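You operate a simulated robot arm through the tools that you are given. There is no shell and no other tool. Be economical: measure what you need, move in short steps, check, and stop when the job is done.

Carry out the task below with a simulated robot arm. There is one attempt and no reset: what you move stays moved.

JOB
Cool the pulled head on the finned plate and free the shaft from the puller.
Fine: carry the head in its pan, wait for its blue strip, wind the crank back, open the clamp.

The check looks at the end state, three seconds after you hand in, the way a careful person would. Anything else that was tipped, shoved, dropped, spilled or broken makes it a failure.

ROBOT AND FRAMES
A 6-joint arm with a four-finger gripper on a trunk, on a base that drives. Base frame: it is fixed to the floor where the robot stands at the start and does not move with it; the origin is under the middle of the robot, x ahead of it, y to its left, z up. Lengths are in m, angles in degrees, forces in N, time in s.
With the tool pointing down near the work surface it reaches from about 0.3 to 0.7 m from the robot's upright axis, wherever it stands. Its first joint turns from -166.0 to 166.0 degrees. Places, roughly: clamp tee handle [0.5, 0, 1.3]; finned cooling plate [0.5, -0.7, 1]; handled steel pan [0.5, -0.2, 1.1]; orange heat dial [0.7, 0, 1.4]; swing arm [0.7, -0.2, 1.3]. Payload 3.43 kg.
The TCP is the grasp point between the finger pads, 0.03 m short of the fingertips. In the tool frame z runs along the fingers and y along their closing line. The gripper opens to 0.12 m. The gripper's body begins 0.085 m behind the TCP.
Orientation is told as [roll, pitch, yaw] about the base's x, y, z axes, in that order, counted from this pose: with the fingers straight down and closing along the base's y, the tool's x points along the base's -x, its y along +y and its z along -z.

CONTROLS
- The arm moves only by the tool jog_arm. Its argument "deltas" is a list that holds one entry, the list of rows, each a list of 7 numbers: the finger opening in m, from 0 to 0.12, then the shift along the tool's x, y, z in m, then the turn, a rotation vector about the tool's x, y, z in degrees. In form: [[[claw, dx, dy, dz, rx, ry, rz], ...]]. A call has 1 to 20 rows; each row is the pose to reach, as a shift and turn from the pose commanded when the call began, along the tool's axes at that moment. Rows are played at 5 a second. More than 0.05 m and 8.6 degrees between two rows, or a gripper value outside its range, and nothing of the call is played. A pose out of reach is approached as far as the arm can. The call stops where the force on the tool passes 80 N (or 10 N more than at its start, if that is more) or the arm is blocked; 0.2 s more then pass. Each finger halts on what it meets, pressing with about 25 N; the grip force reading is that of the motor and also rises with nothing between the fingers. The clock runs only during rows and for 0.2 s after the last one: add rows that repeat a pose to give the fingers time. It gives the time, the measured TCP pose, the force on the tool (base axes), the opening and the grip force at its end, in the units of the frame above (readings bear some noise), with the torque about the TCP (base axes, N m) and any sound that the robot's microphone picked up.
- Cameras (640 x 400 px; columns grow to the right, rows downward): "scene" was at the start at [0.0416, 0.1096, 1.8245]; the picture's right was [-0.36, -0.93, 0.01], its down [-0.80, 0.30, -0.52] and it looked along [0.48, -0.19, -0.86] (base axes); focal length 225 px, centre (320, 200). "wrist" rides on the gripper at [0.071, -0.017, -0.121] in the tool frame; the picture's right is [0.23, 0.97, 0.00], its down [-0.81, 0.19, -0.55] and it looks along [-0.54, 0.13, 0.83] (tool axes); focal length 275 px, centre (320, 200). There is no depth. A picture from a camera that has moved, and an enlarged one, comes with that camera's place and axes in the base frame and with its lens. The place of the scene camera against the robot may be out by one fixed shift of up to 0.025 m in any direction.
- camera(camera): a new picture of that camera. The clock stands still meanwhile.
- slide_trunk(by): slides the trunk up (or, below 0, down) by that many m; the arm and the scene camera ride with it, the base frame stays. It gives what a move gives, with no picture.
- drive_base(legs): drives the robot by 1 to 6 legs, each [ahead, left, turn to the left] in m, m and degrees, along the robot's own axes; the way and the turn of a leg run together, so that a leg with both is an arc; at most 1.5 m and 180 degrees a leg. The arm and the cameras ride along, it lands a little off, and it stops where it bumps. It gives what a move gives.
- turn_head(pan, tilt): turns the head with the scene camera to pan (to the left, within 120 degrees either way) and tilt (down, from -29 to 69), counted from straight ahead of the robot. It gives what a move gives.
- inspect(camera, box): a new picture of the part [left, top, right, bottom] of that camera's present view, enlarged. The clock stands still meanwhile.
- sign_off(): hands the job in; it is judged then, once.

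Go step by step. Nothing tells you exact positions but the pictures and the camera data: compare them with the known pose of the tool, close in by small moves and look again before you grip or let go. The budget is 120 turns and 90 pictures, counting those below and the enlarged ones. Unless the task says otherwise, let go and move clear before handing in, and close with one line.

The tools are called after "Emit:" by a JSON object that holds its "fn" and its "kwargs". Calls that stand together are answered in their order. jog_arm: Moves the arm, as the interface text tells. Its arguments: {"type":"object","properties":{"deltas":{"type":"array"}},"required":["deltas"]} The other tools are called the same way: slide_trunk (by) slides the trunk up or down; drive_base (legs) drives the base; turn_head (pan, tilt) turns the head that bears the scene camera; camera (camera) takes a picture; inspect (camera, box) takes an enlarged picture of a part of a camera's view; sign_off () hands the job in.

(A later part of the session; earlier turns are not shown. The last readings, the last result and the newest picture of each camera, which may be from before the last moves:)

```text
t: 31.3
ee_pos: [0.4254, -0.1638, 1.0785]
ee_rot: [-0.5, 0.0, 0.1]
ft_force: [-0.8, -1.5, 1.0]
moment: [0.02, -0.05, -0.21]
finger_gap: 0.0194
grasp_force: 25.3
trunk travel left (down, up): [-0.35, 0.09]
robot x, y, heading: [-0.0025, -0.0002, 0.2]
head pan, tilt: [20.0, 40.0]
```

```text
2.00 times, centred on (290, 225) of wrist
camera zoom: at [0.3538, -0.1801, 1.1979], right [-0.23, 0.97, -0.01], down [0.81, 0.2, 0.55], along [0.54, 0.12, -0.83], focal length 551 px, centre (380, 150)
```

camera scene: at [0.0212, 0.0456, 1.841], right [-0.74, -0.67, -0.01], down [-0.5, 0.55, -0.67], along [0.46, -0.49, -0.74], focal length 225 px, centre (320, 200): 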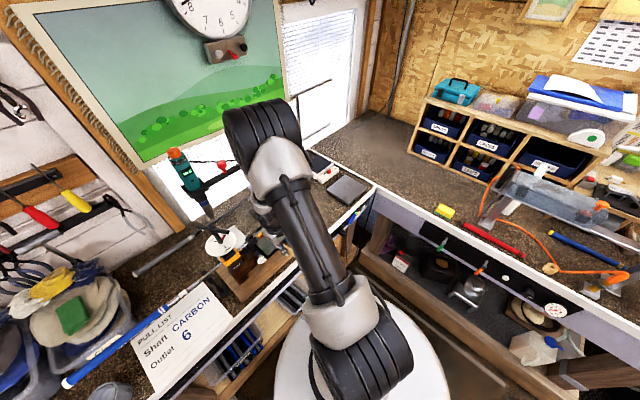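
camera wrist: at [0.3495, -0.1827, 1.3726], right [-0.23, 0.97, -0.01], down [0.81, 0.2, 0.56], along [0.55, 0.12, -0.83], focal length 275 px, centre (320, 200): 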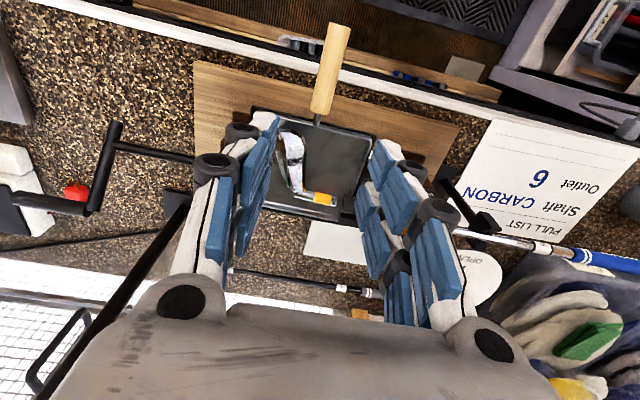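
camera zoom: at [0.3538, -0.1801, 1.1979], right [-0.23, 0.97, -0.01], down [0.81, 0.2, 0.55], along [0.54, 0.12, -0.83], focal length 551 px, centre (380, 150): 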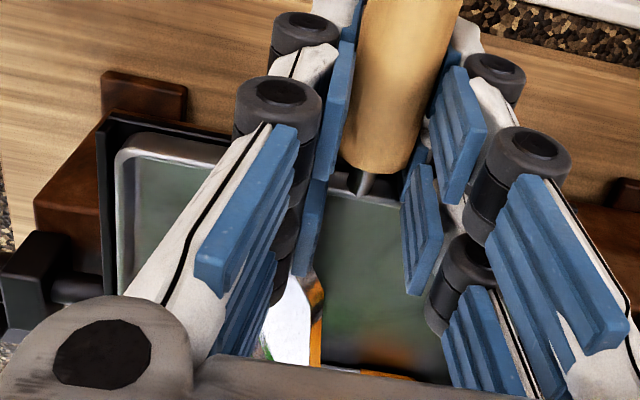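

Lifting 11 mm with a slight nose-up pitch of 1.5°.

Emit:
{"fn": "jog_arm", "kwargs": {"deltas": [[[0.0, 0, 0, -0.003, 0, -0.5, 0], [0.0, 0, 0, -0.006, 0, -1, 0], [0.0, 0, 0, -0.009, 0, -1.5, 0], [0.0, 0, 0, -0.011, 0, -1.5, 0], [0.0, 0, 0, -0.011, 0, -1.5, 0]]]}}

Emit:
{"fn": "inspect", "kwargs": {"camera": "wrist", "box": [130, 130, 450, 320]}}

```text
t: 32.5
ee_pos: [0.4257, -0.1645, 1.0888]
ee_rot: [-0.3, -1.3, 0.1]
ft_force: [-4.7, 1.9, -8.6]
moment: [-0.01, 0.64, -0.07]
finger_gap: 0.0192
grasp_force: 24.3
trunk travel left (down, up): [-0.35, 0.09]
robot x, y, heading: [0.0024, 0.0005, -0.2]
head pan, tilt: [20.0, 40.0]
```

```text
2.00 times, centred on (290, 225) of wrist
camera zoom: at [0.351, -0.1804, 1.2072], right [-0.23, 0.97, -0.01], down [0.8, 0.2, 0.57], along [0.56, 0.12, -0.82], focal length 551 px, centre (380, 150)
```

zoom: 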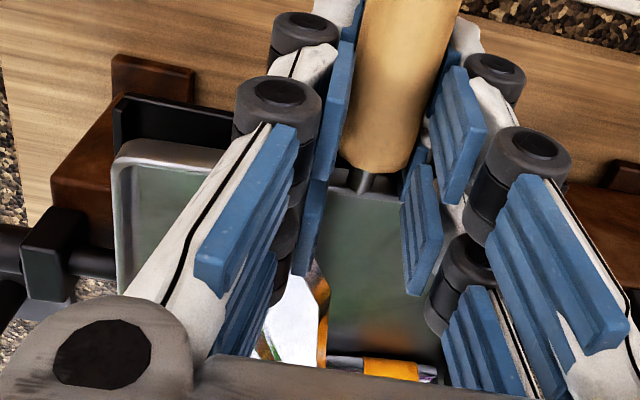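

Full weight is held. A light x contact suggests the far lip, so I'll ease back 2 mm, lift 3 mm more and test the slide by 5 mm.

Emit:
{"fn": "jog_arm", "kwargs": {"deltas": [[[0.0, 0.002, 0, -0.001, 0, 0, 0], [0.0, 0.002, 0, -0.003, 0, 0, 0], [0.0, 0.002, -0.002, -0.003, 0, 0, 0], [0.0, 0.002, -0.004, -0.003, 0, 0, 0], [0.0, 0.002, -0.006, -0.003, 0, 0, 0], [0.0, 0.002, -0.006, -0.003, 0, 0, 0]]]}}

```text
t: 33.9
ee_pos: [0.4249, -0.1703, 1.0924]
ee_rot: [-0.5, -1.6, 0.1]
ft_force: [-0.2, 0.0, -4.5]
moment: [0.05, 0.28, 0.04]
finger_gap: 0.0196
grasp_force: 25.0
trunk travel left (down, up): [-0.35, 0.09]
robot x, y, heading: [-0.0011, 0.0022, -0.1]
head pan, tilt: [20.0, 40.0]
```

Emit:
{"fn": "camera", "kwargs": {"camera": "wrist"}}

Emit:
{"fn": "inspect", "kwargs": {"camera": "scene", "box": [225, 210, 305, 270]}}

```text
49 pictures are left
camera wrist: at [0.3498, -0.1868, 1.2103], right [-0.23, 0.97, -0.01], down [0.8, 0.2, 0.57], along [0.56, 0.12, -0.82], focal length 275 px, centre (320, 200)
```

wrist: 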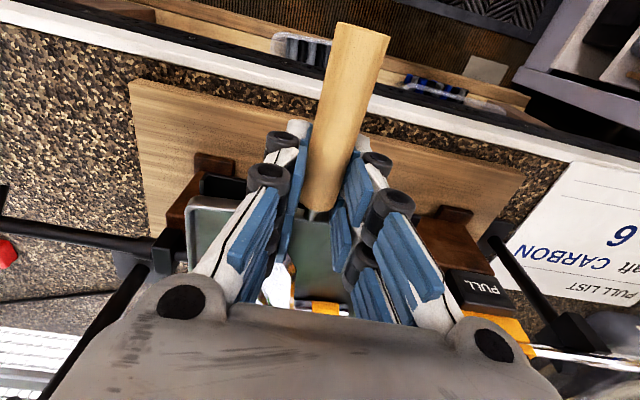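

```text
6.67 times, centred on (265, 240) of scene
camera zoom: at [0.0248, 0.0453, 1.8407], right [-0.72, -0.69, -0.01], down [-0.51, 0.54, -0.67], along [0.47, -0.48, -0.75], focal length 1497 px, centre (687, -67)
```

zoom: 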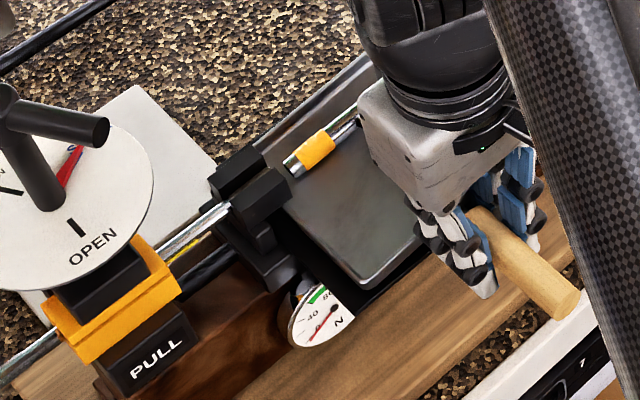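

The pan's right edge is now over the lip and the hosel is clear of the jaws. Continuing right, rising a little.

Emit:
{"fn": "jog_arm", "kwargs": {"deltas": [[[0.0, 0, -0.004, -0.001, 0, 0, 0], [0.0, 0, -0.008, -0.002, 0, 0, 0], [0.0, 0, -0.012, -0.003, 0, 0, 0], [0.0, 0, -0.016, -0.003, 0, 0, 0], [0.0, 0, -0.02, -0.003, 0, 0, 0], [0.0, 0, -0.02, -0.003, 0, 0, 0]]]}}

Emit:
{"fn": "inspect", "kwargs": {"camera": "scene", "box": [225, 210, 305, 270]}}

```text
t: 35.3
ee_pos: [0.4246, -0.1902, 1.0964]
ee_rot: [-0.4, -1.5, 0.0]
ft_force: [-0.1, 0.0, -4.5]
moment: [0.06, 0.26, 0.0]
finger_gap: 0.0198
grasp_force: 25.0
trunk travel left (down, up): [-0.35, 0.09]
robot x, y, heading: [0.0039, 0.0012, 0.1]
head pan, tilt: [20.0, 40.0]
```

```text
6.67 times, centred on (265, 240) of scene
camera zoom: at [0.025, 0.0453, 1.8406], right [-0.72, -0.69, -0.01], down [-0.51, 0.54, -0.67], along [0.47, -0.47, -0.75], focal length 1497 px, centre (687, -67)
```

zoom: 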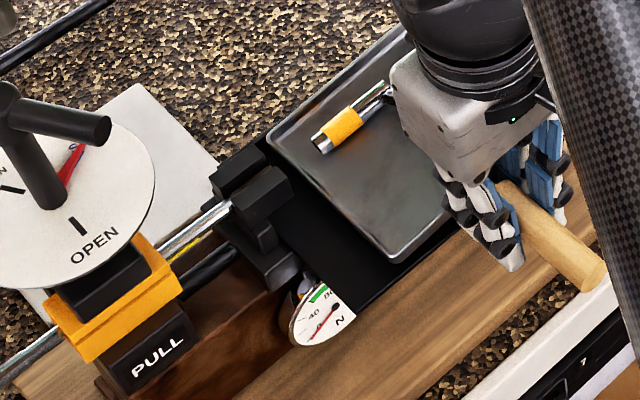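

The pan hangs free (4.5 N, no side force) and is clear of the jaws. Lifting straight up.

Emit:
{"fn": "jog_arm", "kwargs": {"deltas": [[[0.0, 0, 0, -0.01, 0, 0, 0], [0.0, 0, 0, -0.02, 0, 0, 0], [0.0, 0, 0, -0.035, 0, 0, 0], [0.0, 0, 0, -0.055, 0, 0, 0], [0.0, 0, 0, -0.075, 0, 0, 0], [0.0, 0, 0, -0.095, 0, 0, 0], [0.0, 0, 0, -0.115, 0, 0, 0], [0.0, 0, 0, -0.13, 0, 0, 0], [0.0, 0, 0, -0.13, 0, 0, 0]]]}}

Emit:
{"fn": "camera", "kwargs": {"camera": "scene"}}

Emit:
{"fn": "camera", "kwargs": {"camera": "wrist"}}

```text
t: 37.3
ee_pos: [0.4218, -0.1904, 1.2245]
ee_rot: [-0.4, -1.4, 0.1]
ft_force: [-0.8, 1.2, -4.0]
moment: [0.03, 0.3, -0.01]
finger_gap: 0.0192
grasp_force: 25.0
trunk travel left (down, up): [-0.35, 0.09]
robot x, y, heading: [-0.0015, 0.0006, -0.2]
head pan, tilt: [20.0, 40.0]
```

```text
46 pictures are left
camera scene: at [0.0253, 0.0454, 1.8406], right [-0.72, -0.69, -0.01], down [-0.51, 0.54, -0.67], along [0.47, -0.47, -0.75], focal length 225 px, centre (320, 200)
```

scene: 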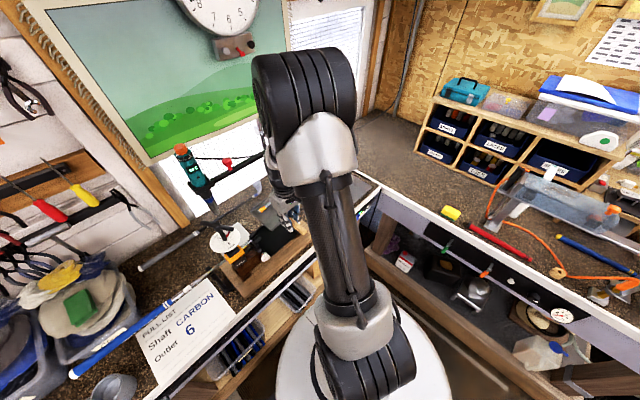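

```text
45 pictures are left
camera wrist: at [0.3462, -0.2059, 1.3427], right [-0.23, 0.97, -0.01], down [0.8, 0.2, 0.57], along [0.56, 0.12, -0.82], focal length 275 px, centre (320, 200)
```

wrist: 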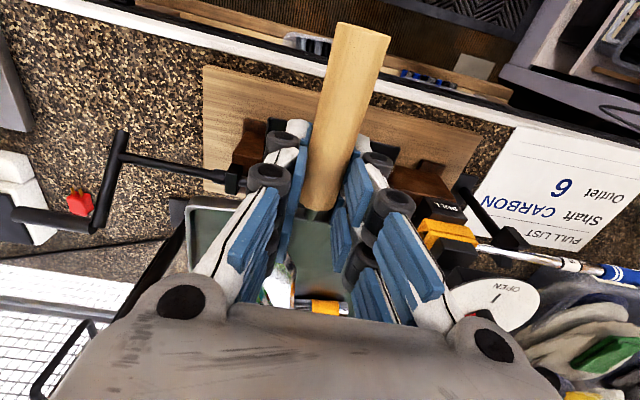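

The pan with the head is up and level. I'll draw it back 4 cm, rise a bit and drive 0.25 m to the right so the finned plate (about [0.505, -0.69, 0.96]) is in reach.

Emit:
{"fn": "jog_arm", "kwargs": {"deltas": [[[0.0, 0.01, 0, -0.01, 0, 0, 0], [0.0, 0.02, 0, -0.02, 0, 0, 0], [0.0, 0.03, 0, -0.03, 0, 0, 0], [0.0, 0.04, 0, -0.03, 0, 0, 0], [0.0, 0.04, 0, -0.03, 0, 0, 0]]]}}

Emit:
{"fn": "drive_base", "kwargs": {"legs": [[0, -0.12, 0], [0, -0.13, 0]]}}

Emit:
{"fn": "camera", "kwargs": {"camera": "wrist"}}

Emit:
{"fn": "camera", "kwargs": {"camera": "scene"}}

```text
t: 38.5
ee_pos: [0.3804, -0.1903, 1.2547]
ee_rot: [-0.4, -1.6, 0.3]
ft_force: [0.4, 0.2, -4.0]
moment: [0.05, 0.27, 0.02]
finger_gap: 0.0194
grasp_force: 25.1
trunk travel left (down, up): [-0.35, 0.09]
robot x, y, heading: [-0.0014, 0.002, -0.2]
head pan, tilt: [20.0, 40.0]
```

```text
t: 40.6
ee_pos: [0.3869, -0.4274, 1.2547]
ee_rot: [-1.0, -1.3, 0.2]
ft_force: [0.4, -1.4, -4.4]
moment: [0.1, 0.33, 0.0]
finger_gap: 0.0196
grasp_force: 24.6
trunk travel left (down, up): [-0.35, 0.09]
robot x, y, heading: [0.0029, -0.2445, 0.1]
head pan, tilt: [20.0, 40.0]
```

```text
44 pictures are left
camera wrist: at [0.3118, -0.4414, 1.3727], right [-0.23, 0.97, -0.02], down [0.8, 0.2, 0.57], along [0.56, 0.12, -0.82], focal length 275 px, centre (320, 200)
```

wrist: 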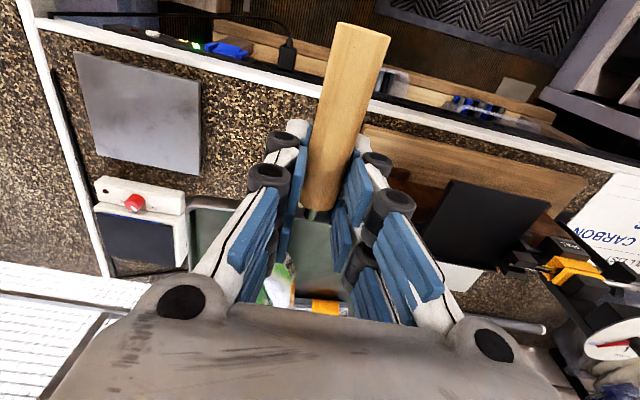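

```text
43 pictures are left
camera scene: at [0.0585, -0.0999, 1.8513], right [0.34, -0.94, 0.0], down [-0.6, -0.22, -0.77], along [0.72, 0.26, -0.64], focal length 225 px, centre (320, 200)
```

scene: 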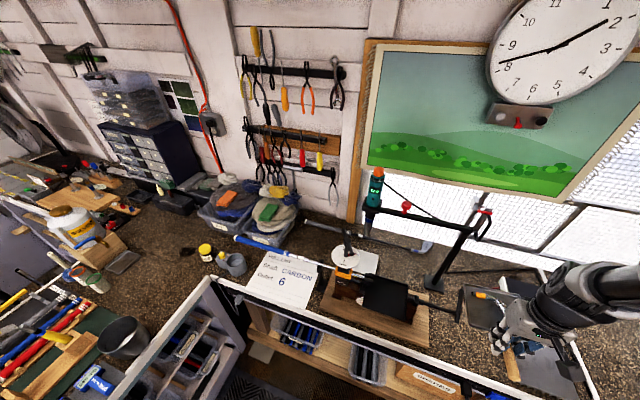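

The drive was clean. I'll turn the head toward the plate.

Emit:
{"fn": "turn_head", "kwargs": {"pan": -35, "tilt": 45}}

Emit:
{"fn": "camera", "kwargs": {"camera": "scene"}}

Emit:
{"fn": "inspect", "kwargs": {"camera": "wrist", "box": [40, 30, 340, 210]}}

```text
t: 41.8
ee_pos: [0.3873, -0.4262, 1.2552]
ee_rot: [-1.0, -1.2, 0.2]
ft_force: [-0.3, 0.7, -4.3]
moment: [-0.01, 0.28, -0.01]
finger_gap: 0.0194
grasp_force: 25.2
trunk travel left (down, up): [-0.35, 0.09]
robot x, y, heading: [0.0008, -0.2489, 0.1]
head pan, tilt: [-35.0, 45.0]
```

```text
42 pictures are left
camera scene: at [0.0444, -0.1732, 1.8439], right [-0.57, -0.82, 0.0], down [-0.58, 0.4, -0.71], along [0.58, -0.4, -0.71], focal length 225 px, centre (320, 200)
```

scene: 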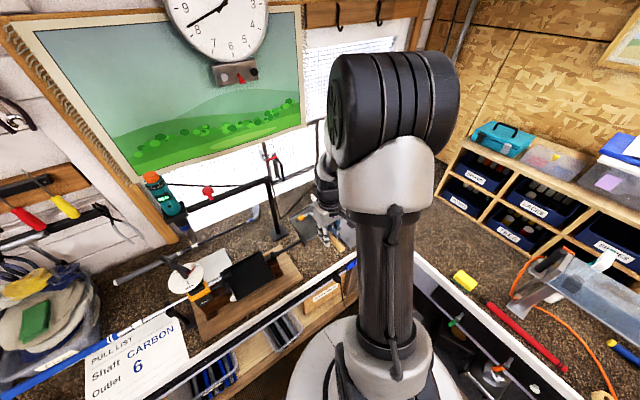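

```text
2.13 times, centred on (190, 120) of wrist
camera zoom: at [0.3111, -0.4396, 1.3731], right [-0.23, 0.97, -0.02], down [0.8, 0.2, 0.57], along [0.56, 0.11, -0.82], focal length 587 px, centre (597, 371)
```

zoom: 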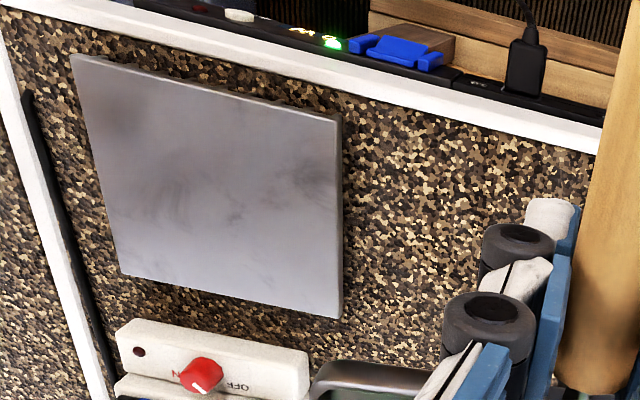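

The plate top works out at z ≈ 1.0, spanning x 0.424–0.566, y -0.583 to -0.733 (centre about [0.495, -0.658]). I'll carry the pan over it at height.

Emit:
{"fn": "jog_arm", "kwargs": {"deltas": [[[0.0, 0, -0.03, 0, 0, 0, 0], [0.0, 0, -0.07, 0, 0, 0, 0], [0.0, -0.005, -0.11, 0, 0, 0, 0], [0.0, -0.008, -0.15, 0, 0, 0, 0], [0.0, -0.01, -0.19, 0.01, 0, 0, 0], [0.0, -0.012, -0.22, 0.03, 0, 0, 0], [0.0, -0.014, -0.232, 0.05, 0, 0, 0], [0.0, -0.014, -0.232, 0.05, 0, 0, 0]]]}}

Emit:
{"fn": "camera", "kwargs": {"camera": "wrist"}}

Emit:
{"fn": "camera", "kwargs": {"camera": "scene"}}

```text
t: 43.6
ee_pos: [0.4016, -0.6583, 1.2092]
ee_rot: [-1.1, -1.3, 0.2]
ft_force: [0.0, 0.4, -3.2]
moment: [-0.01, 0.29, 0.0]
finger_gap: 0.0194
grasp_force: 24.8
trunk travel left (down, up): [-0.35, 0.09]
robot x, y, heading: [-0.0034, -0.2504, -0.2]
head pan, tilt: [-35.0, 45.0]
```

```text
40 pictures are left
camera wrist: at [0.327, -0.6724, 1.3273], right [-0.23, 0.97, -0.02], down [0.8, 0.2, 0.57], along [0.56, 0.11, -0.82], focal length 275 px, centre (320, 200)
```

wrist: 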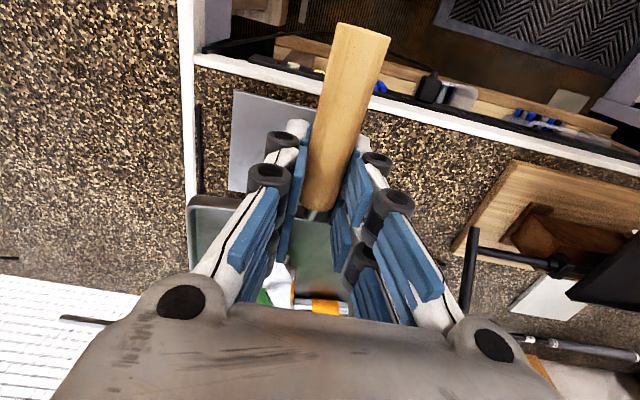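

```text
39 pictures are left
camera scene: at [0.044, -0.1732, 1.8439], right [-0.57, -0.82, 0.0], down [-0.58, 0.41, -0.71], along [0.58, -0.41, -0.71], focal length 225 px, centre (320, 200)
```

scene: 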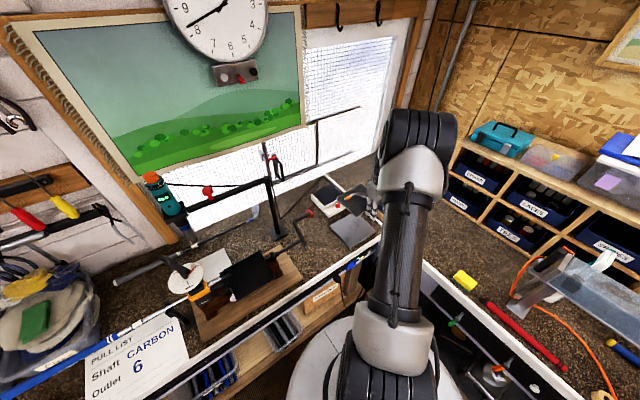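

A second triangulation from this wider baseline puts the plate lower and further: top z ≈ 0.95, centre ≈ [0.52, -0.69]. Checking from the scene camera.

Emit:
{"fn": "inspect", "kwargs": {"camera": "scene", "box": [290, 170, 400, 255]}}

Emit:
{"fn": "inspect", "kwargs": {"camera": "wrist", "box": [160, 40, 400, 240]}}

```text
4.71 times, centred on (345, 212) of scene
camera zoom: at [0.044, -0.1732, 1.8439], right [-0.57, -0.82, 0.0], down [-0.58, 0.41, -0.71], along [0.58, -0.41, -0.71], focal length 1057 px, centre (202, 141)
```

zoom: 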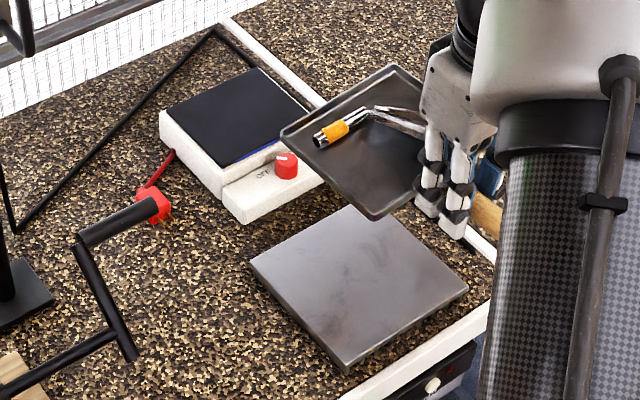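

```text
2.00 times, centred on (280, 140) of wrist
camera zoom: at [0.327, -0.6724, 1.3273], right [-0.23, 0.97, -0.02], down [0.8, 0.2, 0.57], along [0.56, 0.11, -0.82], focal length 551 px, centre (400, 320)
```

zoom: 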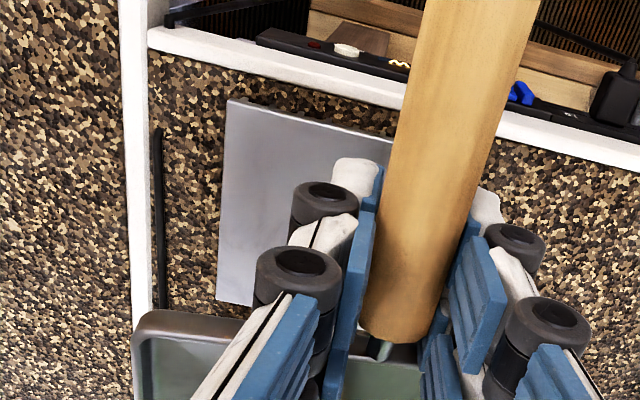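

Both cameras agree; I need to go about +0.029 in x and -0.031 in y, then come down part way.

Emit:
{"fn": "jog_arm", "kwargs": {"deltas": [[[0.0, -0.015, -0.016, 0.01, 0, 0, 0], [0.0, -0.029, -0.031, 0.02, 0, 0, 0], [0.0, -0.029, -0.031, 0.05, 0, 0, 0], [0.0, -0.029, -0.031, 0.08, 0, 0, 0], [0.0, -0.029, -0.031, 0.11, 0, 0, 0], [0.0, -0.029, -0.031, 0.13, 0, 0, 0], [0.0, -0.029, -0.031, 0.14, 0, 0, 0], [0.0, -0.029, -0.031, 0.14, 0, 0, 0]]]}}

Emit:
{"fn": "inspect", "kwargs": {"camera": "scene", "box": [290, 170, 400, 255]}}

Emit:
{"fn": "camera", "kwargs": {"camera": "wrist"}}

```text
t: 45.4
ee_pos: [0.4333, -0.6916, 1.07]
ee_rot: [-1.2, -1.3, 0.2]
ft_force: [-0.1, -0.1, -4.5]
moment: [0.03, 0.29, -0.02]
finger_gap: 0.0193
grasp_force: 25.7
trunk travel left (down, up): [-0.35, 0.09]
robot x, y, heading: [0.0012, -0.2475, 0.0]
head pan, tilt: [-35.0, 45.0]
```

```text
4.71 times, centred on (345, 212) of scene
camera zoom: at [0.0443, -0.1736, 1.8439], right [-0.57, -0.82, 0.0], down [-0.58, 0.41, -0.71], along [0.58, -0.41, -0.71], focal length 1057 px, centre (202, 141)
```

zoom: 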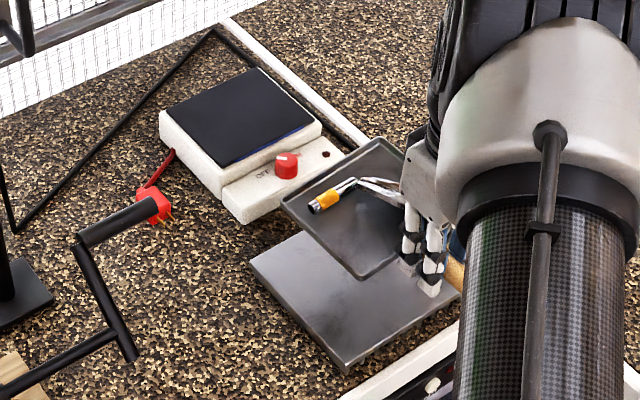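

```text
35 pictures are left
camera wrist: at [0.3588, -0.7058, 1.1884], right [-0.23, 0.97, -0.02], down [0.8, 0.2, 0.57], along [0.56, 0.11, -0.82], focal length 275 px, centre (320, 200)
```

wrist: 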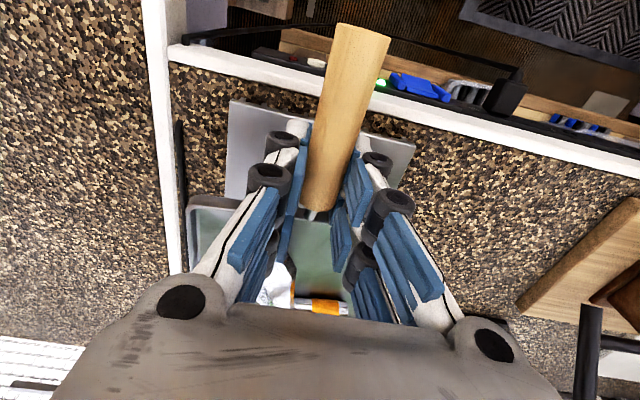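

Pan sits centred over the plate, but the fingertips would meet the plate's near edge, so I'll shift back 1 cm while coming down.

Emit:
{"fn": "jog_arm", "kwargs": {"deltas": [[[0.0, 0.01, 0.002, 0.01, 0, 0, 0], [0.0, 0.01, 0.002, 0.03, 0, 0, 0], [0.0, 0.01, 0.002, 0.05, 0, 0, 0], [0.0, 0.01, 0.002, 0.065, 0, 0, 0], [0.0, 0.01, 0.002, 0.075, 0, 0, 0], [0.0, 0.01, 0.002, 0.075, 0, 0, 0]]]}}

Emit:
{"fn": "inspect", "kwargs": {"camera": "scene", "box": [300, 190, 390, 260]}}

```text
t: 46.8
ee_pos: [0.4255, -0.6905, 0.9943]
ee_rot: [-1.0, -1.3, 0.3]
ft_force: [0.3, -0.3, -4.3]
moment: [0.06, 0.27, 0.01]
finger_gap: 0.0193
grasp_force: 25.0
trunk travel left (down, up): [-0.35, 0.09]
robot x, y, heading: [0.001, -0.248, 0.1]
head pan, tilt: [-35.0, 45.0]
```

```text
5.71 times, centred on (345, 225) of scene
camera zoom: at [0.0443, -0.1736, 1.8439], right [-0.57, -0.82, 0.0], down [-0.58, 0.41, -0.71], along [0.58, -0.41, -0.71], focal length 1284 px, centre (177, 57)
```

zoom: 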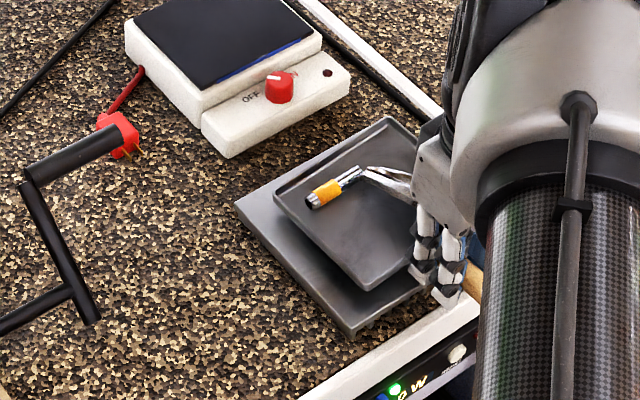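

Nearly there and well within the plate. Lowering in millimetre steps.

Emit:
{"fn": "jog_arm", "kwargs": {"deltas": [[[0.0, 0, 0, 0.003, 0, 0, 0], [0.0, 0, 0, 0.006, 0, 0, 0], [0.0, 0, 0, 0.009, 0, 0, 0], [0.0, 0, 0, 0.012, 0, 0, 0], [0.0, 0, 0, 0.012, 0, 0, 0]]]}}

```text
t: 48.0
ee_pos: [0.4258, -0.6924, 0.9835]
ee_rot: [-1.2, -1.3, 0.2]
ft_force: [0.2, -0.6, -2.2]
moment: [0.18, -0.04, -0.03]
finger_gap: 0.0195
grasp_force: 25.2
trunk travel left (down, up): [-0.35, 0.09]
robot x, y, heading: [0.0003, -0.2533, 0.2]
head pan, tilt: [-35.0, 45.0]
```

First contact at the far end. A few more millimetres.

Emit:
{"fn": "jog_arm", "kwargs": {"deltas": [[[0.0, 0, 0, 0.002, 0, 0.5, 0], [0.0, 0, 0, 0.004, 0, 1, 0], [0.0, 0, 0, 0.004, 0, 1.3, 0], [0.0, 0, 0, 0.004, 0, 1.3, 0]]]}}

Emit:
{"fn": "inspect", "kwargs": {"camera": "scene", "box": [300, 190, 390, 260]}}

Emit:
{"fn": "inspect", "kwargs": {"camera": "wrist", "box": [160, 60, 460, 260]}}

```text
t: 49.0
ee_pos: [0.4265, -0.6905, 0.9827]
ee_rot: [-1.3, -0.1, 0.1]
ft_force: [0.9, 5.6, 32.7]
moment: [0.55, -0.4, 0.02]
finger_gap: 0.0201
grasp_force: 25.2
trunk travel left (down, up): [-0.35, 0.09]
robot x, y, heading: [0.0012, -0.2452, 0.1]
head pan, tilt: [-35.0, 45.0]
```

```text
5.71 times, centred on (345, 225) of scene
camera zoom: at [0.0415, -0.1699, 1.844], right [-0.57, -0.82, 0.0], down [-0.58, 0.4, -0.71], along [0.58, -0.41, -0.71], focal length 1284 px, centre (177, 57)
```

zoom: 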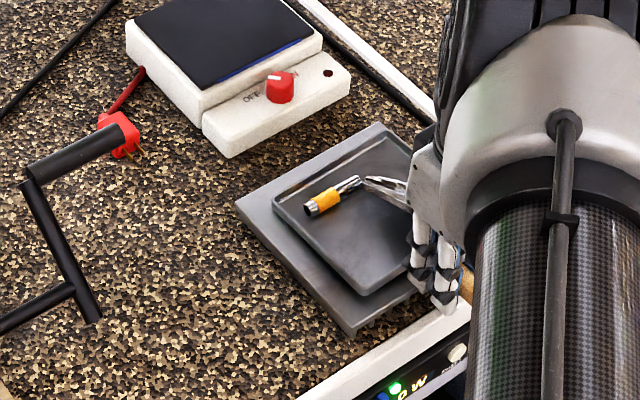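

```text
2.00 times, centred on (310, 160) of wrist
camera zoom: at [0.3537, -0.7046, 1.1026], right [-0.23, 0.97, -0.02], down [0.81, 0.21, 0.55], along [0.54, 0.11, -0.83], focal length 551 px, centre (340, 280)
```

zoom: 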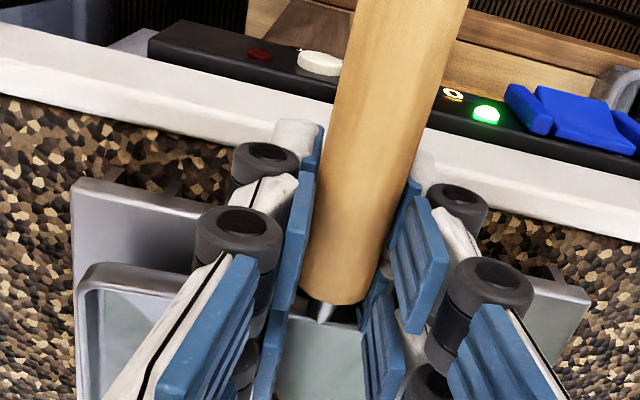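

The pan rests on the plate (and the fingertips just touch). I'll ease off 2 mm, open, and rise clear.

Emit:
{"fn": "jog_arm", "kwargs": {"deltas": [[[0.0, 0, 0, -0.002, 0, 0, 0], [0.005, 0, 0, -0.002, 0, 0, 0], [0.02, 0, 0, -0.002, 0, 0, 0], [0.035, 0, 0, -0.002, 0, 0, 0], [0.05, 0, 0, -0.002, 0, 0, 0], [0.05, 0, 0, -0.002, 0, 0, 0], [0.05, 0, 0, -0.03, 0, 0, 0], [0.05, 0, 0, -0.07, 0, 0, 0], [0.05, 0, 0, -0.11, 0, 0, 0], [0.05, 0, 0, -0.15, 0, 0, 0], [0.05, 0, 0, -0.19, 0, 0, 0]]]}}

Emit:
{"fn": "inspect", "kwargs": {"camera": "scene", "box": [290, 180, 400, 260]}}

Emit:
{"fn": "camera", "kwargs": {"camera": "wrist"}}

```text
t: 51.4
ee_pos: [0.4255, -0.6859, 1.1697]
ee_rot: [-1.0, 0.0, 0.1]
ft_force: [-0.6, 0.4, 0.3]
moment: [-0.01, -0.07, -0.01]
finger_gap: 0.0503
grasp_force: 0.1
trunk travel left (down, up): [-0.35, 0.09]
robot x, y, heading: [-0.0021, -0.2468, -0.1]
head pan, tilt: [-35.0, 45.0]
```

```text
5.00 times, centred on (345, 220) of scene
camera zoom: at [0.0433, -0.1726, 1.8439], right [-0.57, -0.82, 0.0], down [-0.58, 0.4, -0.71], along [0.58, -0.41, -0.71], focal length 1123 px, centre (195, 100)
```

zoom: 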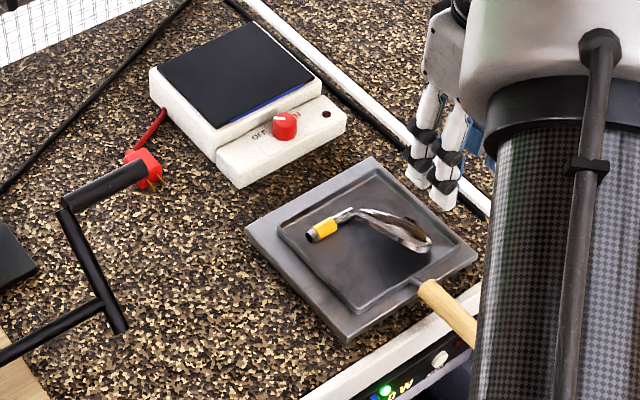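

```text
30 pictures are left
camera wrist: at [0.3536, -0.7005, 1.2894], right [-0.23, 0.97, -0.02], down [0.81, 0.2, 0.55], along [0.54, 0.11, -0.84], focal length 275 px, centre (320, 200)
```

wrist: 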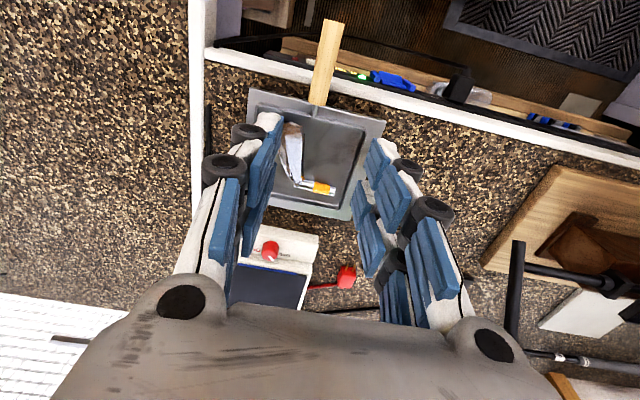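

The pan is squarely on the finned plate with the head in it; the strip is still orange. While it cools I'll move to look at the crank.

Emit:
{"fn": "jog_arm", "kwargs": {"deltas": [[[0.05, 0, 0, -0.04, 0, 0, 0], [0.06, 0.01, 0.04, -0.08, 0, 0, 0], [0.07, 0.02, 0.08, -0.1, 0, 0, 0], [0.08, 0.03, 0.12, -0.1, 0, 0, 0], [0.09, 0.03, 0.16, -0.1, 0, 0, 0], [0.1, 0.03, 0.2, -0.1, 0, 0, 0], [0.12, 0.03, 0.24, -0.1, 0, 0, 0], [0.12, 0.03, 0.27, -0.1, 0, 0, 0], [0.12, 0.03, 0.27, -0.1, 0, 0, 0], [0.12, 0.03, 0.27, -0.1, 0, 0, 0]]]}}

Emit:
{"fn": "camera", "kwargs": {"camera": "wrist"}}

Emit:
{"fn": "camera", "kwargs": {"camera": "scene"}}

```text
refused: row 2 steps farther than a row can; nothing moved
```

```text
29 pictures are left
camera wrist: at [0.3536, -0.7005, 1.2894], right [-0.23, 0.97, -0.02], down [0.81, 0.2, 0.55], along [0.54, 0.11, -0.84], focal length 275 px, centre (320, 200)
```

wrist: 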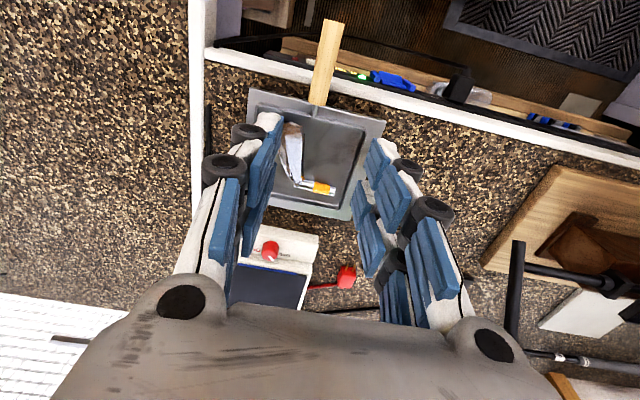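

```text
28 pictures are left
camera scene: at [0.0433, -0.1726, 1.8439], right [-0.57, -0.82, 0.0], down [-0.58, 0.4, -0.71], along [0.58, -0.41, -0.71], focal length 225 px, centre (320, 200)
```

scene: 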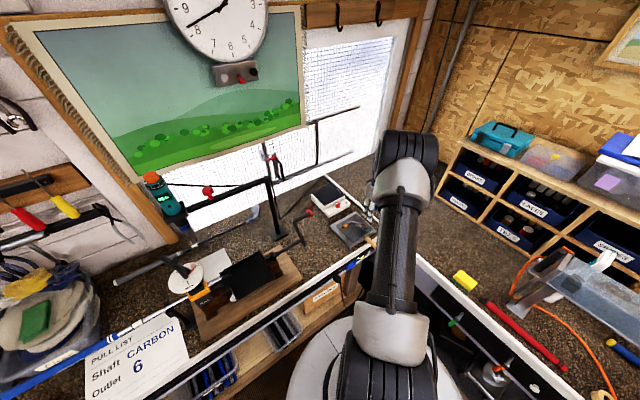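

That call was refused for a too-long step; I'll resend with shorter steps.

Emit:
{"fn": "jog_arm", "kwargs": {"deltas": [[[0.05, 0, 0, -0.04, 0, 0, 0], [0.06, 0.005, 0.02, -0.07, 0, 0, 0], [0.07, 0.015, 0.05, -0.09, 0, 0, 0], [0.08, 0.025, 0.09, -0.1, 0, 0, 0], [0.09, 0.03, 0.13, -0.1, 0, 0, 0], [0.1, 0.03, 0.17, -0.1, 0, 0, 0], [0.12, 0.03, 0.21, -0.1, 0, 0, 0], [0.12, 0.03, 0.24, -0.1, 0, 0, 0], [0.12, 0.03, 0.27, -0.1, 0, 0, 0], [0.12, 0.03, 0.27, -0.1, 0, 0, 0]]]}}

```text
t: 53.6
ee_pos: [0.3953, -0.4165, 1.2632]
ee_rot: [-1.0, 0.1, 0.3]
ft_force: [-0.7, -0.8, 1.1]
moment: [0.03, 0.02, -0.01]
finger_gap: 0.1201
grasp_force: 0.0
trunk travel left (down, up): [-0.35, 0.09]
robot x, y, heading: [-0.0023, -0.2459, 0.1]
head pan, tilt: [-35.0, 45.0]
```

Emit:
{"fn": "camera", "kwargs": {"camera": "wrist"}}

Emit:
{"fn": "inspect", "kwargs": {"camera": "scene", "box": [160, 200, 400, 340]}}

```text
27 pictures are left
camera wrist: at [0.3234, -0.4308, 1.3838], right [-0.23, 0.97, -0.02], down [0.81, 0.2, 0.55], along [0.54, 0.11, -0.84], focal length 275 px, centre (320, 200)
```

wrist: 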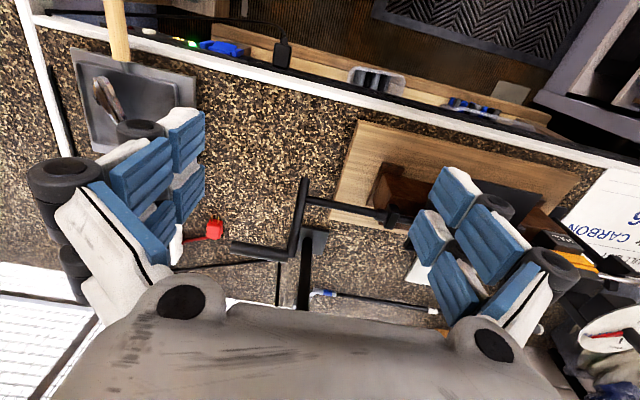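

```text
2.67 times, centred on (280, 270) of scene
camera zoom: at [0.044, -0.1746, 1.8439], right [-0.57, -0.82, 0.0], down [-0.58, 0.41, -0.71], along [0.58, -0.4, -0.71], focal length 599 px, centre (427, 13)
```

zoom: 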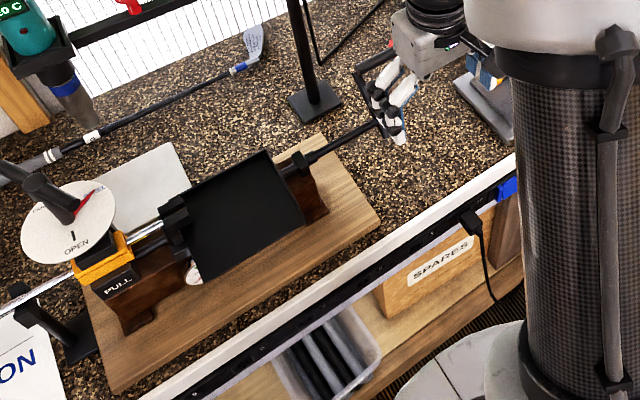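

I make the crank axis at x 0.541, z 1.053 (running along y), arm radius 0.08, and the handle at [0.61, -0.41…-0.496, 1.094]. I'll turn the tool so the fingers close along x and hover above the handle while the head cools.

Emit:
{"fn": "jog_arm", "kwargs": {"deltas": [[[0.1, -0.02, -0.005, 0, 0, 0, -8.2], [0.08, -0.04, -0.01, 0, 0, 0, -16.4], [0.06, -0.06, -0.015, 0, 0, 0, -24.6], [0.06, -0.08, -0.02, 0, 0, 0, -32.8], [0.06, -0.1, -0.025, 0, 0, 0, -41], [0.06, -0.12, -0.03, 0, 0, 0, -49.2], [0.06, -0.14, -0.035, 0, 0, 0, -57.4], [0.06, -0.16, -0.04, 0.01, 0, 0, -65.6], [0.06, -0.18, -0.045, 0.02, 0, 0, -73.8], [0.06, -0.2, -0.05, 0.03, 0, 0, -82], [0.06, -0.215, -0.0515, 0.043, 0, 0, -90], [0.06, -0.215, -0.0515, 0.043, 0, 0, -90], [0.06, -0.215, -0.0515, 0.043, 0, 0, -90]]]}}

Emit:
{"fn": "camera", "kwargs": {"camera": "wrist"}}

```text
t: 56.4
ee_pos: [0.6126, -0.4677, 1.2209]
ee_rot: [0.1, 1.0, 90.2]
ft_force: [-0.8, 0.9, -0.3]
moment: [-0.03, 0.0, -0.03]
finger_gap: 0.0598
grasp_force: 0.0
trunk travel left (down, up): [-0.35, 0.09]
robot x, y, heading: [-0.0032, -0.2519, -0.1]
head pan, tilt: [-35.0, 45.0]
```

```text
25 pictures are left
camera wrist: at [0.6273, -0.5363, 1.3426], right [-0.97, -0.23, 0.01], down [-0.19, 0.82, 0.54], along [-0.13, 0.52, -0.84], focal length 275 px, centre (320, 200)
```

wrist: 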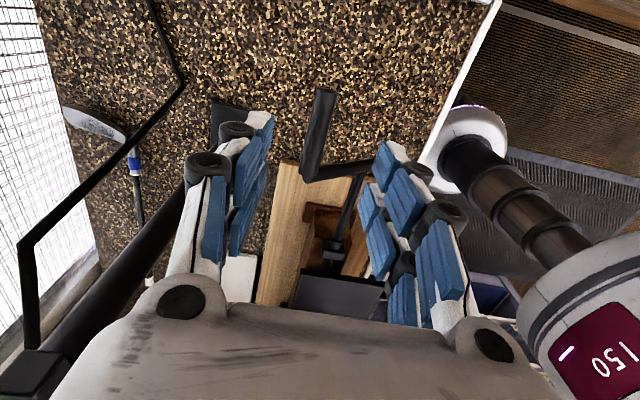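

The handle lies right beneath. Descending and gripping it; then I'll check the strip before any winding.

Emit:
{"fn": "jog_arm", "kwargs": {"deltas": [[[0.06, 0, 0.006, 0.04, 0, 0, 0], [0.06, 0, 0.006, 0.08, 0, 0, 0], [0.06, 0, 0.006, 0.11, 0, 0, 0], [0.06, 0, 0.006, 0.127, 0, 0, 0], [0.045, 0, 0.006, 0.127, 0, 0, 0], [0.03, 0, 0.006, 0.127, 0, 0, 0], [0.015, 0, 0.006, 0.127, 0, 0, 0], [0.0, 0, 0.006, 0.127, 0, 0, 0], [0.0, 0, 0.006, 0.127, 0, 0, 0], [0.0, 0, 0.006, 0.127, 0, 0, 0], [0.0, 0, 0.006, 0.127, 0, 0, 0]]]}}

Emit:
{"fn": "inspect", "kwargs": {"camera": "scene", "box": [150, 195, 400, 335]}}

```text
t: 58.8
ee_pos: [0.6075, -0.4716, 1.096]
ee_rot: [-0.3, 1.1, 90.1]
ft_force: [17.5, -1.2, 14.5]
moment: [0.03, -0.01, -0.24]
finger_gap: 0.0173
grasp_force: 45.2
trunk travel left (down, up): [-0.35, 0.09]
robot x, y, heading: [0.0011, -0.2481, -0.0]
head pan, tilt: [-35.0, 45.0]
```

```text
2.56 times, centred on (275, 265) of scene
camera zoom: at [0.0458, -0.1729, 1.8439], right [-0.57, -0.82, 0.0], down [-0.58, 0.4, -0.71], along [0.58, -0.41, -0.71], focal length 575 px, centre (435, 34)
```

zoom: 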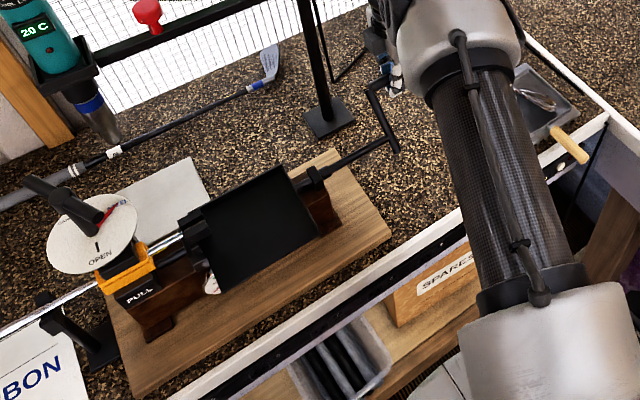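

Gripped on the crank handle. Checking whether the strip can be seen from here while waiting.

Emit:
{"fn": "jog_arm", "kwargs": {"deltas": [[[0.0, 0, -0.001, 0, 0, 0, 0], [0.0, 0, -0.002, 0, 0, 0, 0], [0.0, 0, -0.002, 0, 0, 0, 0], [0.0, 0, -0.002, 0, 0, 0, 0], [0.0, 0, -0.002, 0, 0, 0, 0], [0.0, 0, -0.002, 0, 0, 0, 0], [0.0, 0, -0.002, 0, 0, 0, 0], [0.0, 0, -0.002, 0, 0, 0, 0], [0.0, 0, -0.002, 0, 0, 0, 0], [0.0, 0, -0.002, 0, 0, 0, 0], [0.0, 0, -0.002, 0, 0, 0, 0], [0.0, 0, -0.002, 0, 0, 0, 0], [0.0, 0, -0.002, 0, 0, 0, 0], [0.0, 0, -0.002, 0, 0, 0, 0], [0.0, 0, -0.002, 0, 0, 0, 0], [0.0, 0, -0.002, 0, 0, 0, 0], [0.0, 0, -0.002, 0, 0, 0, 0], [0.0, 0, -0.002, 0, 0, 0, 0], [0.0, 0, -0.002, 0, 0, 0, 0], [0.0, 0, -0.002, 0, 0, 0, 0]]]}}

Emit:
{"fn": "inspect", "kwargs": {"camera": "scene", "box": [330, 205, 380, 240]}}

```text
t: 63.0
ee_pos: [0.6093, -0.4707, 1.0953]
ee_rot: [0.0, 1.2, 90.2]
ft_force: [14.7, -4.3, 14.8]
moment: [0.19, 0.13, -0.16]
finger_gap: 0.0175
grasp_force: 44.9
trunk travel left (down, up): [-0.35, 0.09]
robot x, y, heading: [-0.0008, -0.2497, -0.0]
head pan, tilt: [-35.0, 45.0]
```

```text
11.43 times, centred on (355, 222) of scene
camera zoom: at [0.0452, -0.1736, 1.8439], right [-0.57, -0.82, 0.0], down [-0.58, 0.41, -0.71], along [0.58, -0.41, -0.71], focal length 2567 px, centre (-80, -57)
```

zoom: 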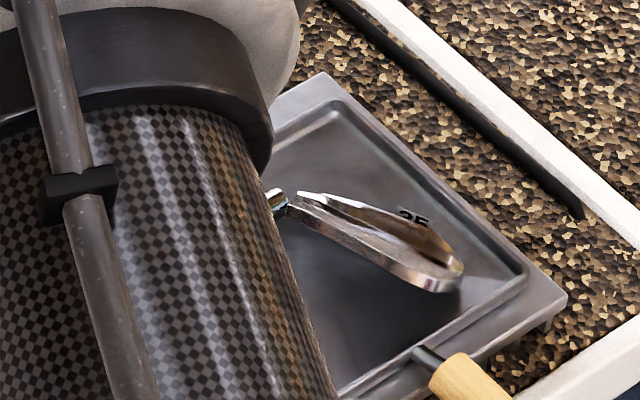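

The strip is hidden by the arm, so I'll let go, and move up and left to the clamp side, from where both the strip and the clamp can be seen.

Emit:
{"fn": "jog_arm", "kwargs": {"deltas": [[[0.02, 0, 0, 0, 0, 0, 0], [0.04, 0, 0, 0, 0, 0, 0], [0.06, 0, 0, 0, 0, 0, 0], [0.06, 0, 0, 0, 0, 0, 0], [0.06, 0, 0, -0.04, 0, 0, 0], [0.06, 0, 0, -0.08, 0, 0, 0], [0.06, 0, 0, -0.12, 0, 0, 0], [0.06, 0, 0.01, -0.16, 0, 0, 0], [0.06, 0, 0.04, -0.19, 0, 0, 8], [0.06, 0, 0.08, -0.21, 0, 0, 16], [0.06, 0, 0.12, -0.23, 0, 0, 24], [0.06, -0.02, 0.155, -0.25, 0, 0, 32], [0.06, -0.05, 0.19, -0.27, 0, 0, 40], [0.06, -0.085, 0.215, -0.29, 0, 0, 48], [0.06, -0.12, 0.235, -0.31, 0, 0, 56], [0.06, -0.16, 0.25, -0.32, 0, 0, 64], [0.06, -0.2, 0.25, -0.33, 0, 0, 72], [0.06, -0.24, 0.25, -0.34, 0, 0, 80], [0.06, -0.28, 0.25, -0.35, 0, 0, 88], [0.06, -0.32, 0.25, -0.35, 0, 0, 90]]]}}

Emit:
{"fn": "camera", "kwargs": {"camera": "scene"}}

```text
refused: row 13 steps farther than a row can; nothing moved
```

```text
22 pictures are left
camera scene: at [0.0452, -0.1736, 1.8439], right [-0.57, -0.82, 0.0], down [-0.58, 0.41, -0.71], along [0.58, -0.41, -0.71], focal length 225 px, centre (320, 200)
```

scene: 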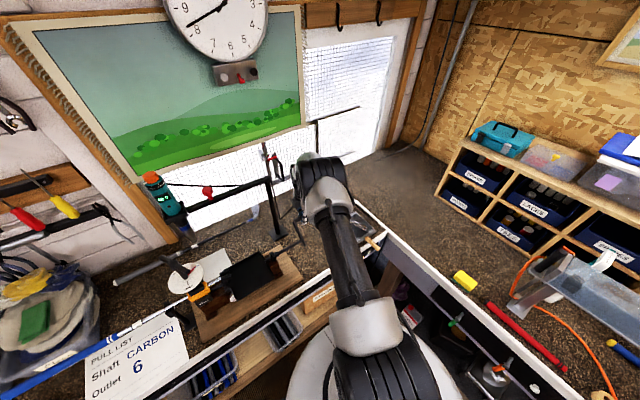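

Refused for step size; resending with smaller steps and no picture attached.

Emit:
{"fn": "jog_arm", "kwargs": {"deltas": [[[0.02, 0, 0, 0, 0, 0, 0], [0.04, 0, 0, 0, 0, 0, 0], [0.06, 0, 0, 0, 0, 0, 0], [0.06, 0, 0, 0, 0, 0, 0], [0.06, 0, 0, -0.04, 0, 0, 0], [0.06, 0, 0, -0.08, 0, 0, 0], [0.06, 0, 0, -0.12, 0, 0, 0], [0.06, 0, 0.01, -0.16, 0, 0, 0], [0.06, 0, 0.04, -0.19, 0, 0, 8], [0.06, 0, 0.08, -0.21, 0, 0, 16], [0.06, 0, 0.12, -0.23, 0, 0, 24], [0.06, -0.02, 0.15, -0.24, 0, 0, 32], [0.06, -0.05, 0.18, -0.25, 0, 0, 40], [0.06, -0.08, 0.21, -0.26, 0, 0, 48], [0.06, -0.12, 0.23, -0.27, 0, 0, 56], [0.06, -0.16, 0.25, -0.28, 0, 0, 64], [0.06, -0.2, 0.25, -0.29, 0, 0, 72], [0.06, -0.24, 0.25, -0.3, 0, 0, 80], [0.06, -0.28, 0.25, -0.31, 0, 0, 88], [0.06, -0.32, 0.25, -0.32, 0, 0, 90]]]}}

```text
t: 67.2
ee_pos: [0.3557, -0.143, 1.4078]
ee_rot: [-1.1, 0.2, 0.1]
ft_force: [-0.3, -0.1, 0.3]
moment: [-0.03, 0.04, -0.03]
finger_gap: 0.0601
grasp_force: 0.0
trunk travel left (down, up): [-0.35, 0.09]
robot x, y, heading: [-0.0017, -0.2497, 0.1]
head pan, tilt: [-35.0, 45.0]
```

Emit:
{"fn": "inspect", "kwargs": {"camera": "scene", "box": [150, 190, 410, 340]}}

```text
2.46 times, centred on (280, 265) of scene
camera zoom: at [0.0442, -0.1718, 1.8438], right [-0.57, -0.82, 0.0], down [-0.58, 0.4, -0.71], along [0.58, -0.41, -0.71], focal length 553 px, centre (418, 40)
```

zoom: 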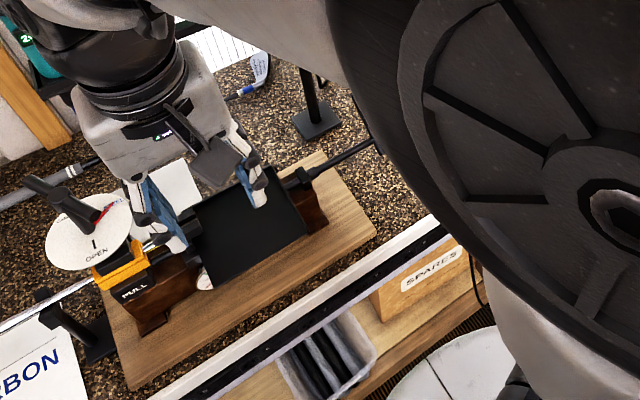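

The elbow hides the plate. The wrist camera can see it from [0.39, -0.43] with closed fingers, so I'll go there.

Emit:
{"fn": "jog_arm", "kwargs": {"deltas": [[[0.05, 0, -0.03, 0.01, 0, 0, 0], [0.04, -0.005, -0.065, 0.03, 0, 0, 0], [0.03, -0.01, -0.1, 0.05, 0, 0, 0], [0.02, -0.015, -0.135, 0.07, 0, 0, 0], [0.02, -0.02, -0.17, 0.09, 0, 0, 0], [0.02, -0.025, -0.205, 0.11, 0, 0, 0], [0.02, -0.03, -0.24, 0.125, 0, 0, 0], [0.02, -0.034, -0.27, 0.14, 0, 0, 0], [0.02, -0.034, -0.287, 0.14, 0, 0, 0], [0.02, -0.034, -0.287, 0.14, 0, 0, 0], [0.02, -0.034, -0.287, 0.14, 0, 0, 0], [0.02, -0.034, -0.287, 0.14, 0, 0, 0], [0.02, -0.034, -0.287, 0.14, 0, 0, 0], [0.02, -0.034, -0.287, 0.14, 0, 0, 0], [0.02, -0.034, -0.287, 0.14, 0, 0, 0]]]}}

Emit:
{"fn": "camera", "kwargs": {"camera": "wrist"}}

```text
t: 70.4
ee_pos: [0.3888, -0.4347, 1.2757]
ee_rot: [-1.1, 0.0, 0.2]
ft_force: [0.0, -0.8, -0.1]
moment: [-0.01, 0.01, -0.03]
finger_gap: 0.0199
grasp_force: 0.1
trunk travel left (down, up): [-0.35, 0.09]
robot x, y, heading: [0.0035, -0.2486, -0.0]
head pan, tilt: [-35.0, 45.0]
```

```text
20 pictures are left
camera wrist: at [0.3174, -0.4489, 1.395], right [-0.23, 0.97, -0.02], down [0.81, 0.2, 0.55], along [0.54, 0.11, -0.84], focal length 275 px, centre (320, 200)
```

wrist: 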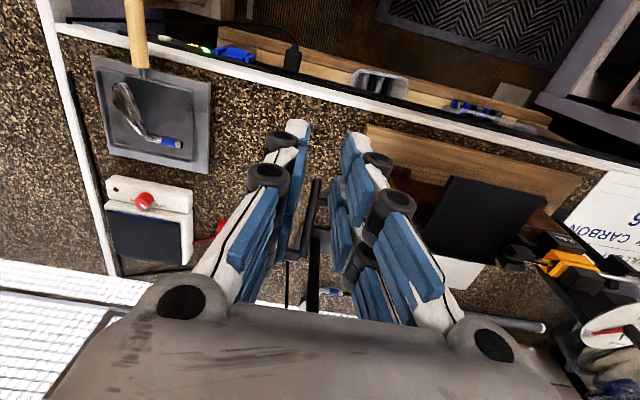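

The strip is now blue, so the head has cooled. Back to the crank handle to wind it back.

Emit:
{"fn": "jog_arm", "kwargs": {"deltas": [[[0.06, -0.02, -0.003, 0, 0, 0, -8.2], [0.06, -0.04, -0.006, 0, 0, 0, -16.4], [0.06, -0.06, -0.01, 0, 0, 0, -24.6], [0.06, -0.08, -0.013, 0, 0, 0, -32.8], [0.06, -0.1, -0.016, 0, 0, 0, -41], [0.06, -0.12, -0.02, 0, 0, 0, -49.2], [0.06, -0.14, -0.024, 0, 0, 0, -57.4], [0.06, -0.16, -0.028, 0.01, 0, 0, -65.6], [0.06, -0.18, -0.03, 0.02, 0, 0, -73.8], [0.06, -0.205, -0.033, 0.03, 0, 0, -82], [0.06, -0.224, -0.035, 0.055, 0, 0, -90], [0.06, -0.224, -0.035, 0.095, 0, 0, -90], [0.06, -0.224, -0.035, 0.135, 0, 0, -90], [0.06, -0.224, -0.035, 0.165, 0, 0, -90], [0.06, -0.224, -0.035, 0.179, 0, 0, -90], [0.04, -0.224, -0.035, 0.179, 0, 0, -90], [0.02, -0.224, -0.035, 0.179, 0, 0, -90], [0.0, -0.224, -0.035, 0.179, 0, 0, -90], [0.0, -0.224, -0.035, 0.179, 0, 0, -90], [0.0, -0.224, -0.035, 0.179, 0, 0, -90]]]}}

```text
t: 74.6
ee_pos: [0.6124, -0.4723, 1.0958]
ee_rot: [0.2, 1.0, 90.1]
ft_force: [-8.5, -0.8, -9.3]
moment: [-0.02, -0.26, -0.48]
finger_gap: 0.0175
grasp_force: 37.8
trunk travel left (down, up): [-0.35, 0.09]
robot x, y, heading: [-0.0022, -0.2462, 0.1]
head pan, tilt: [-35.0, 45.0]
```

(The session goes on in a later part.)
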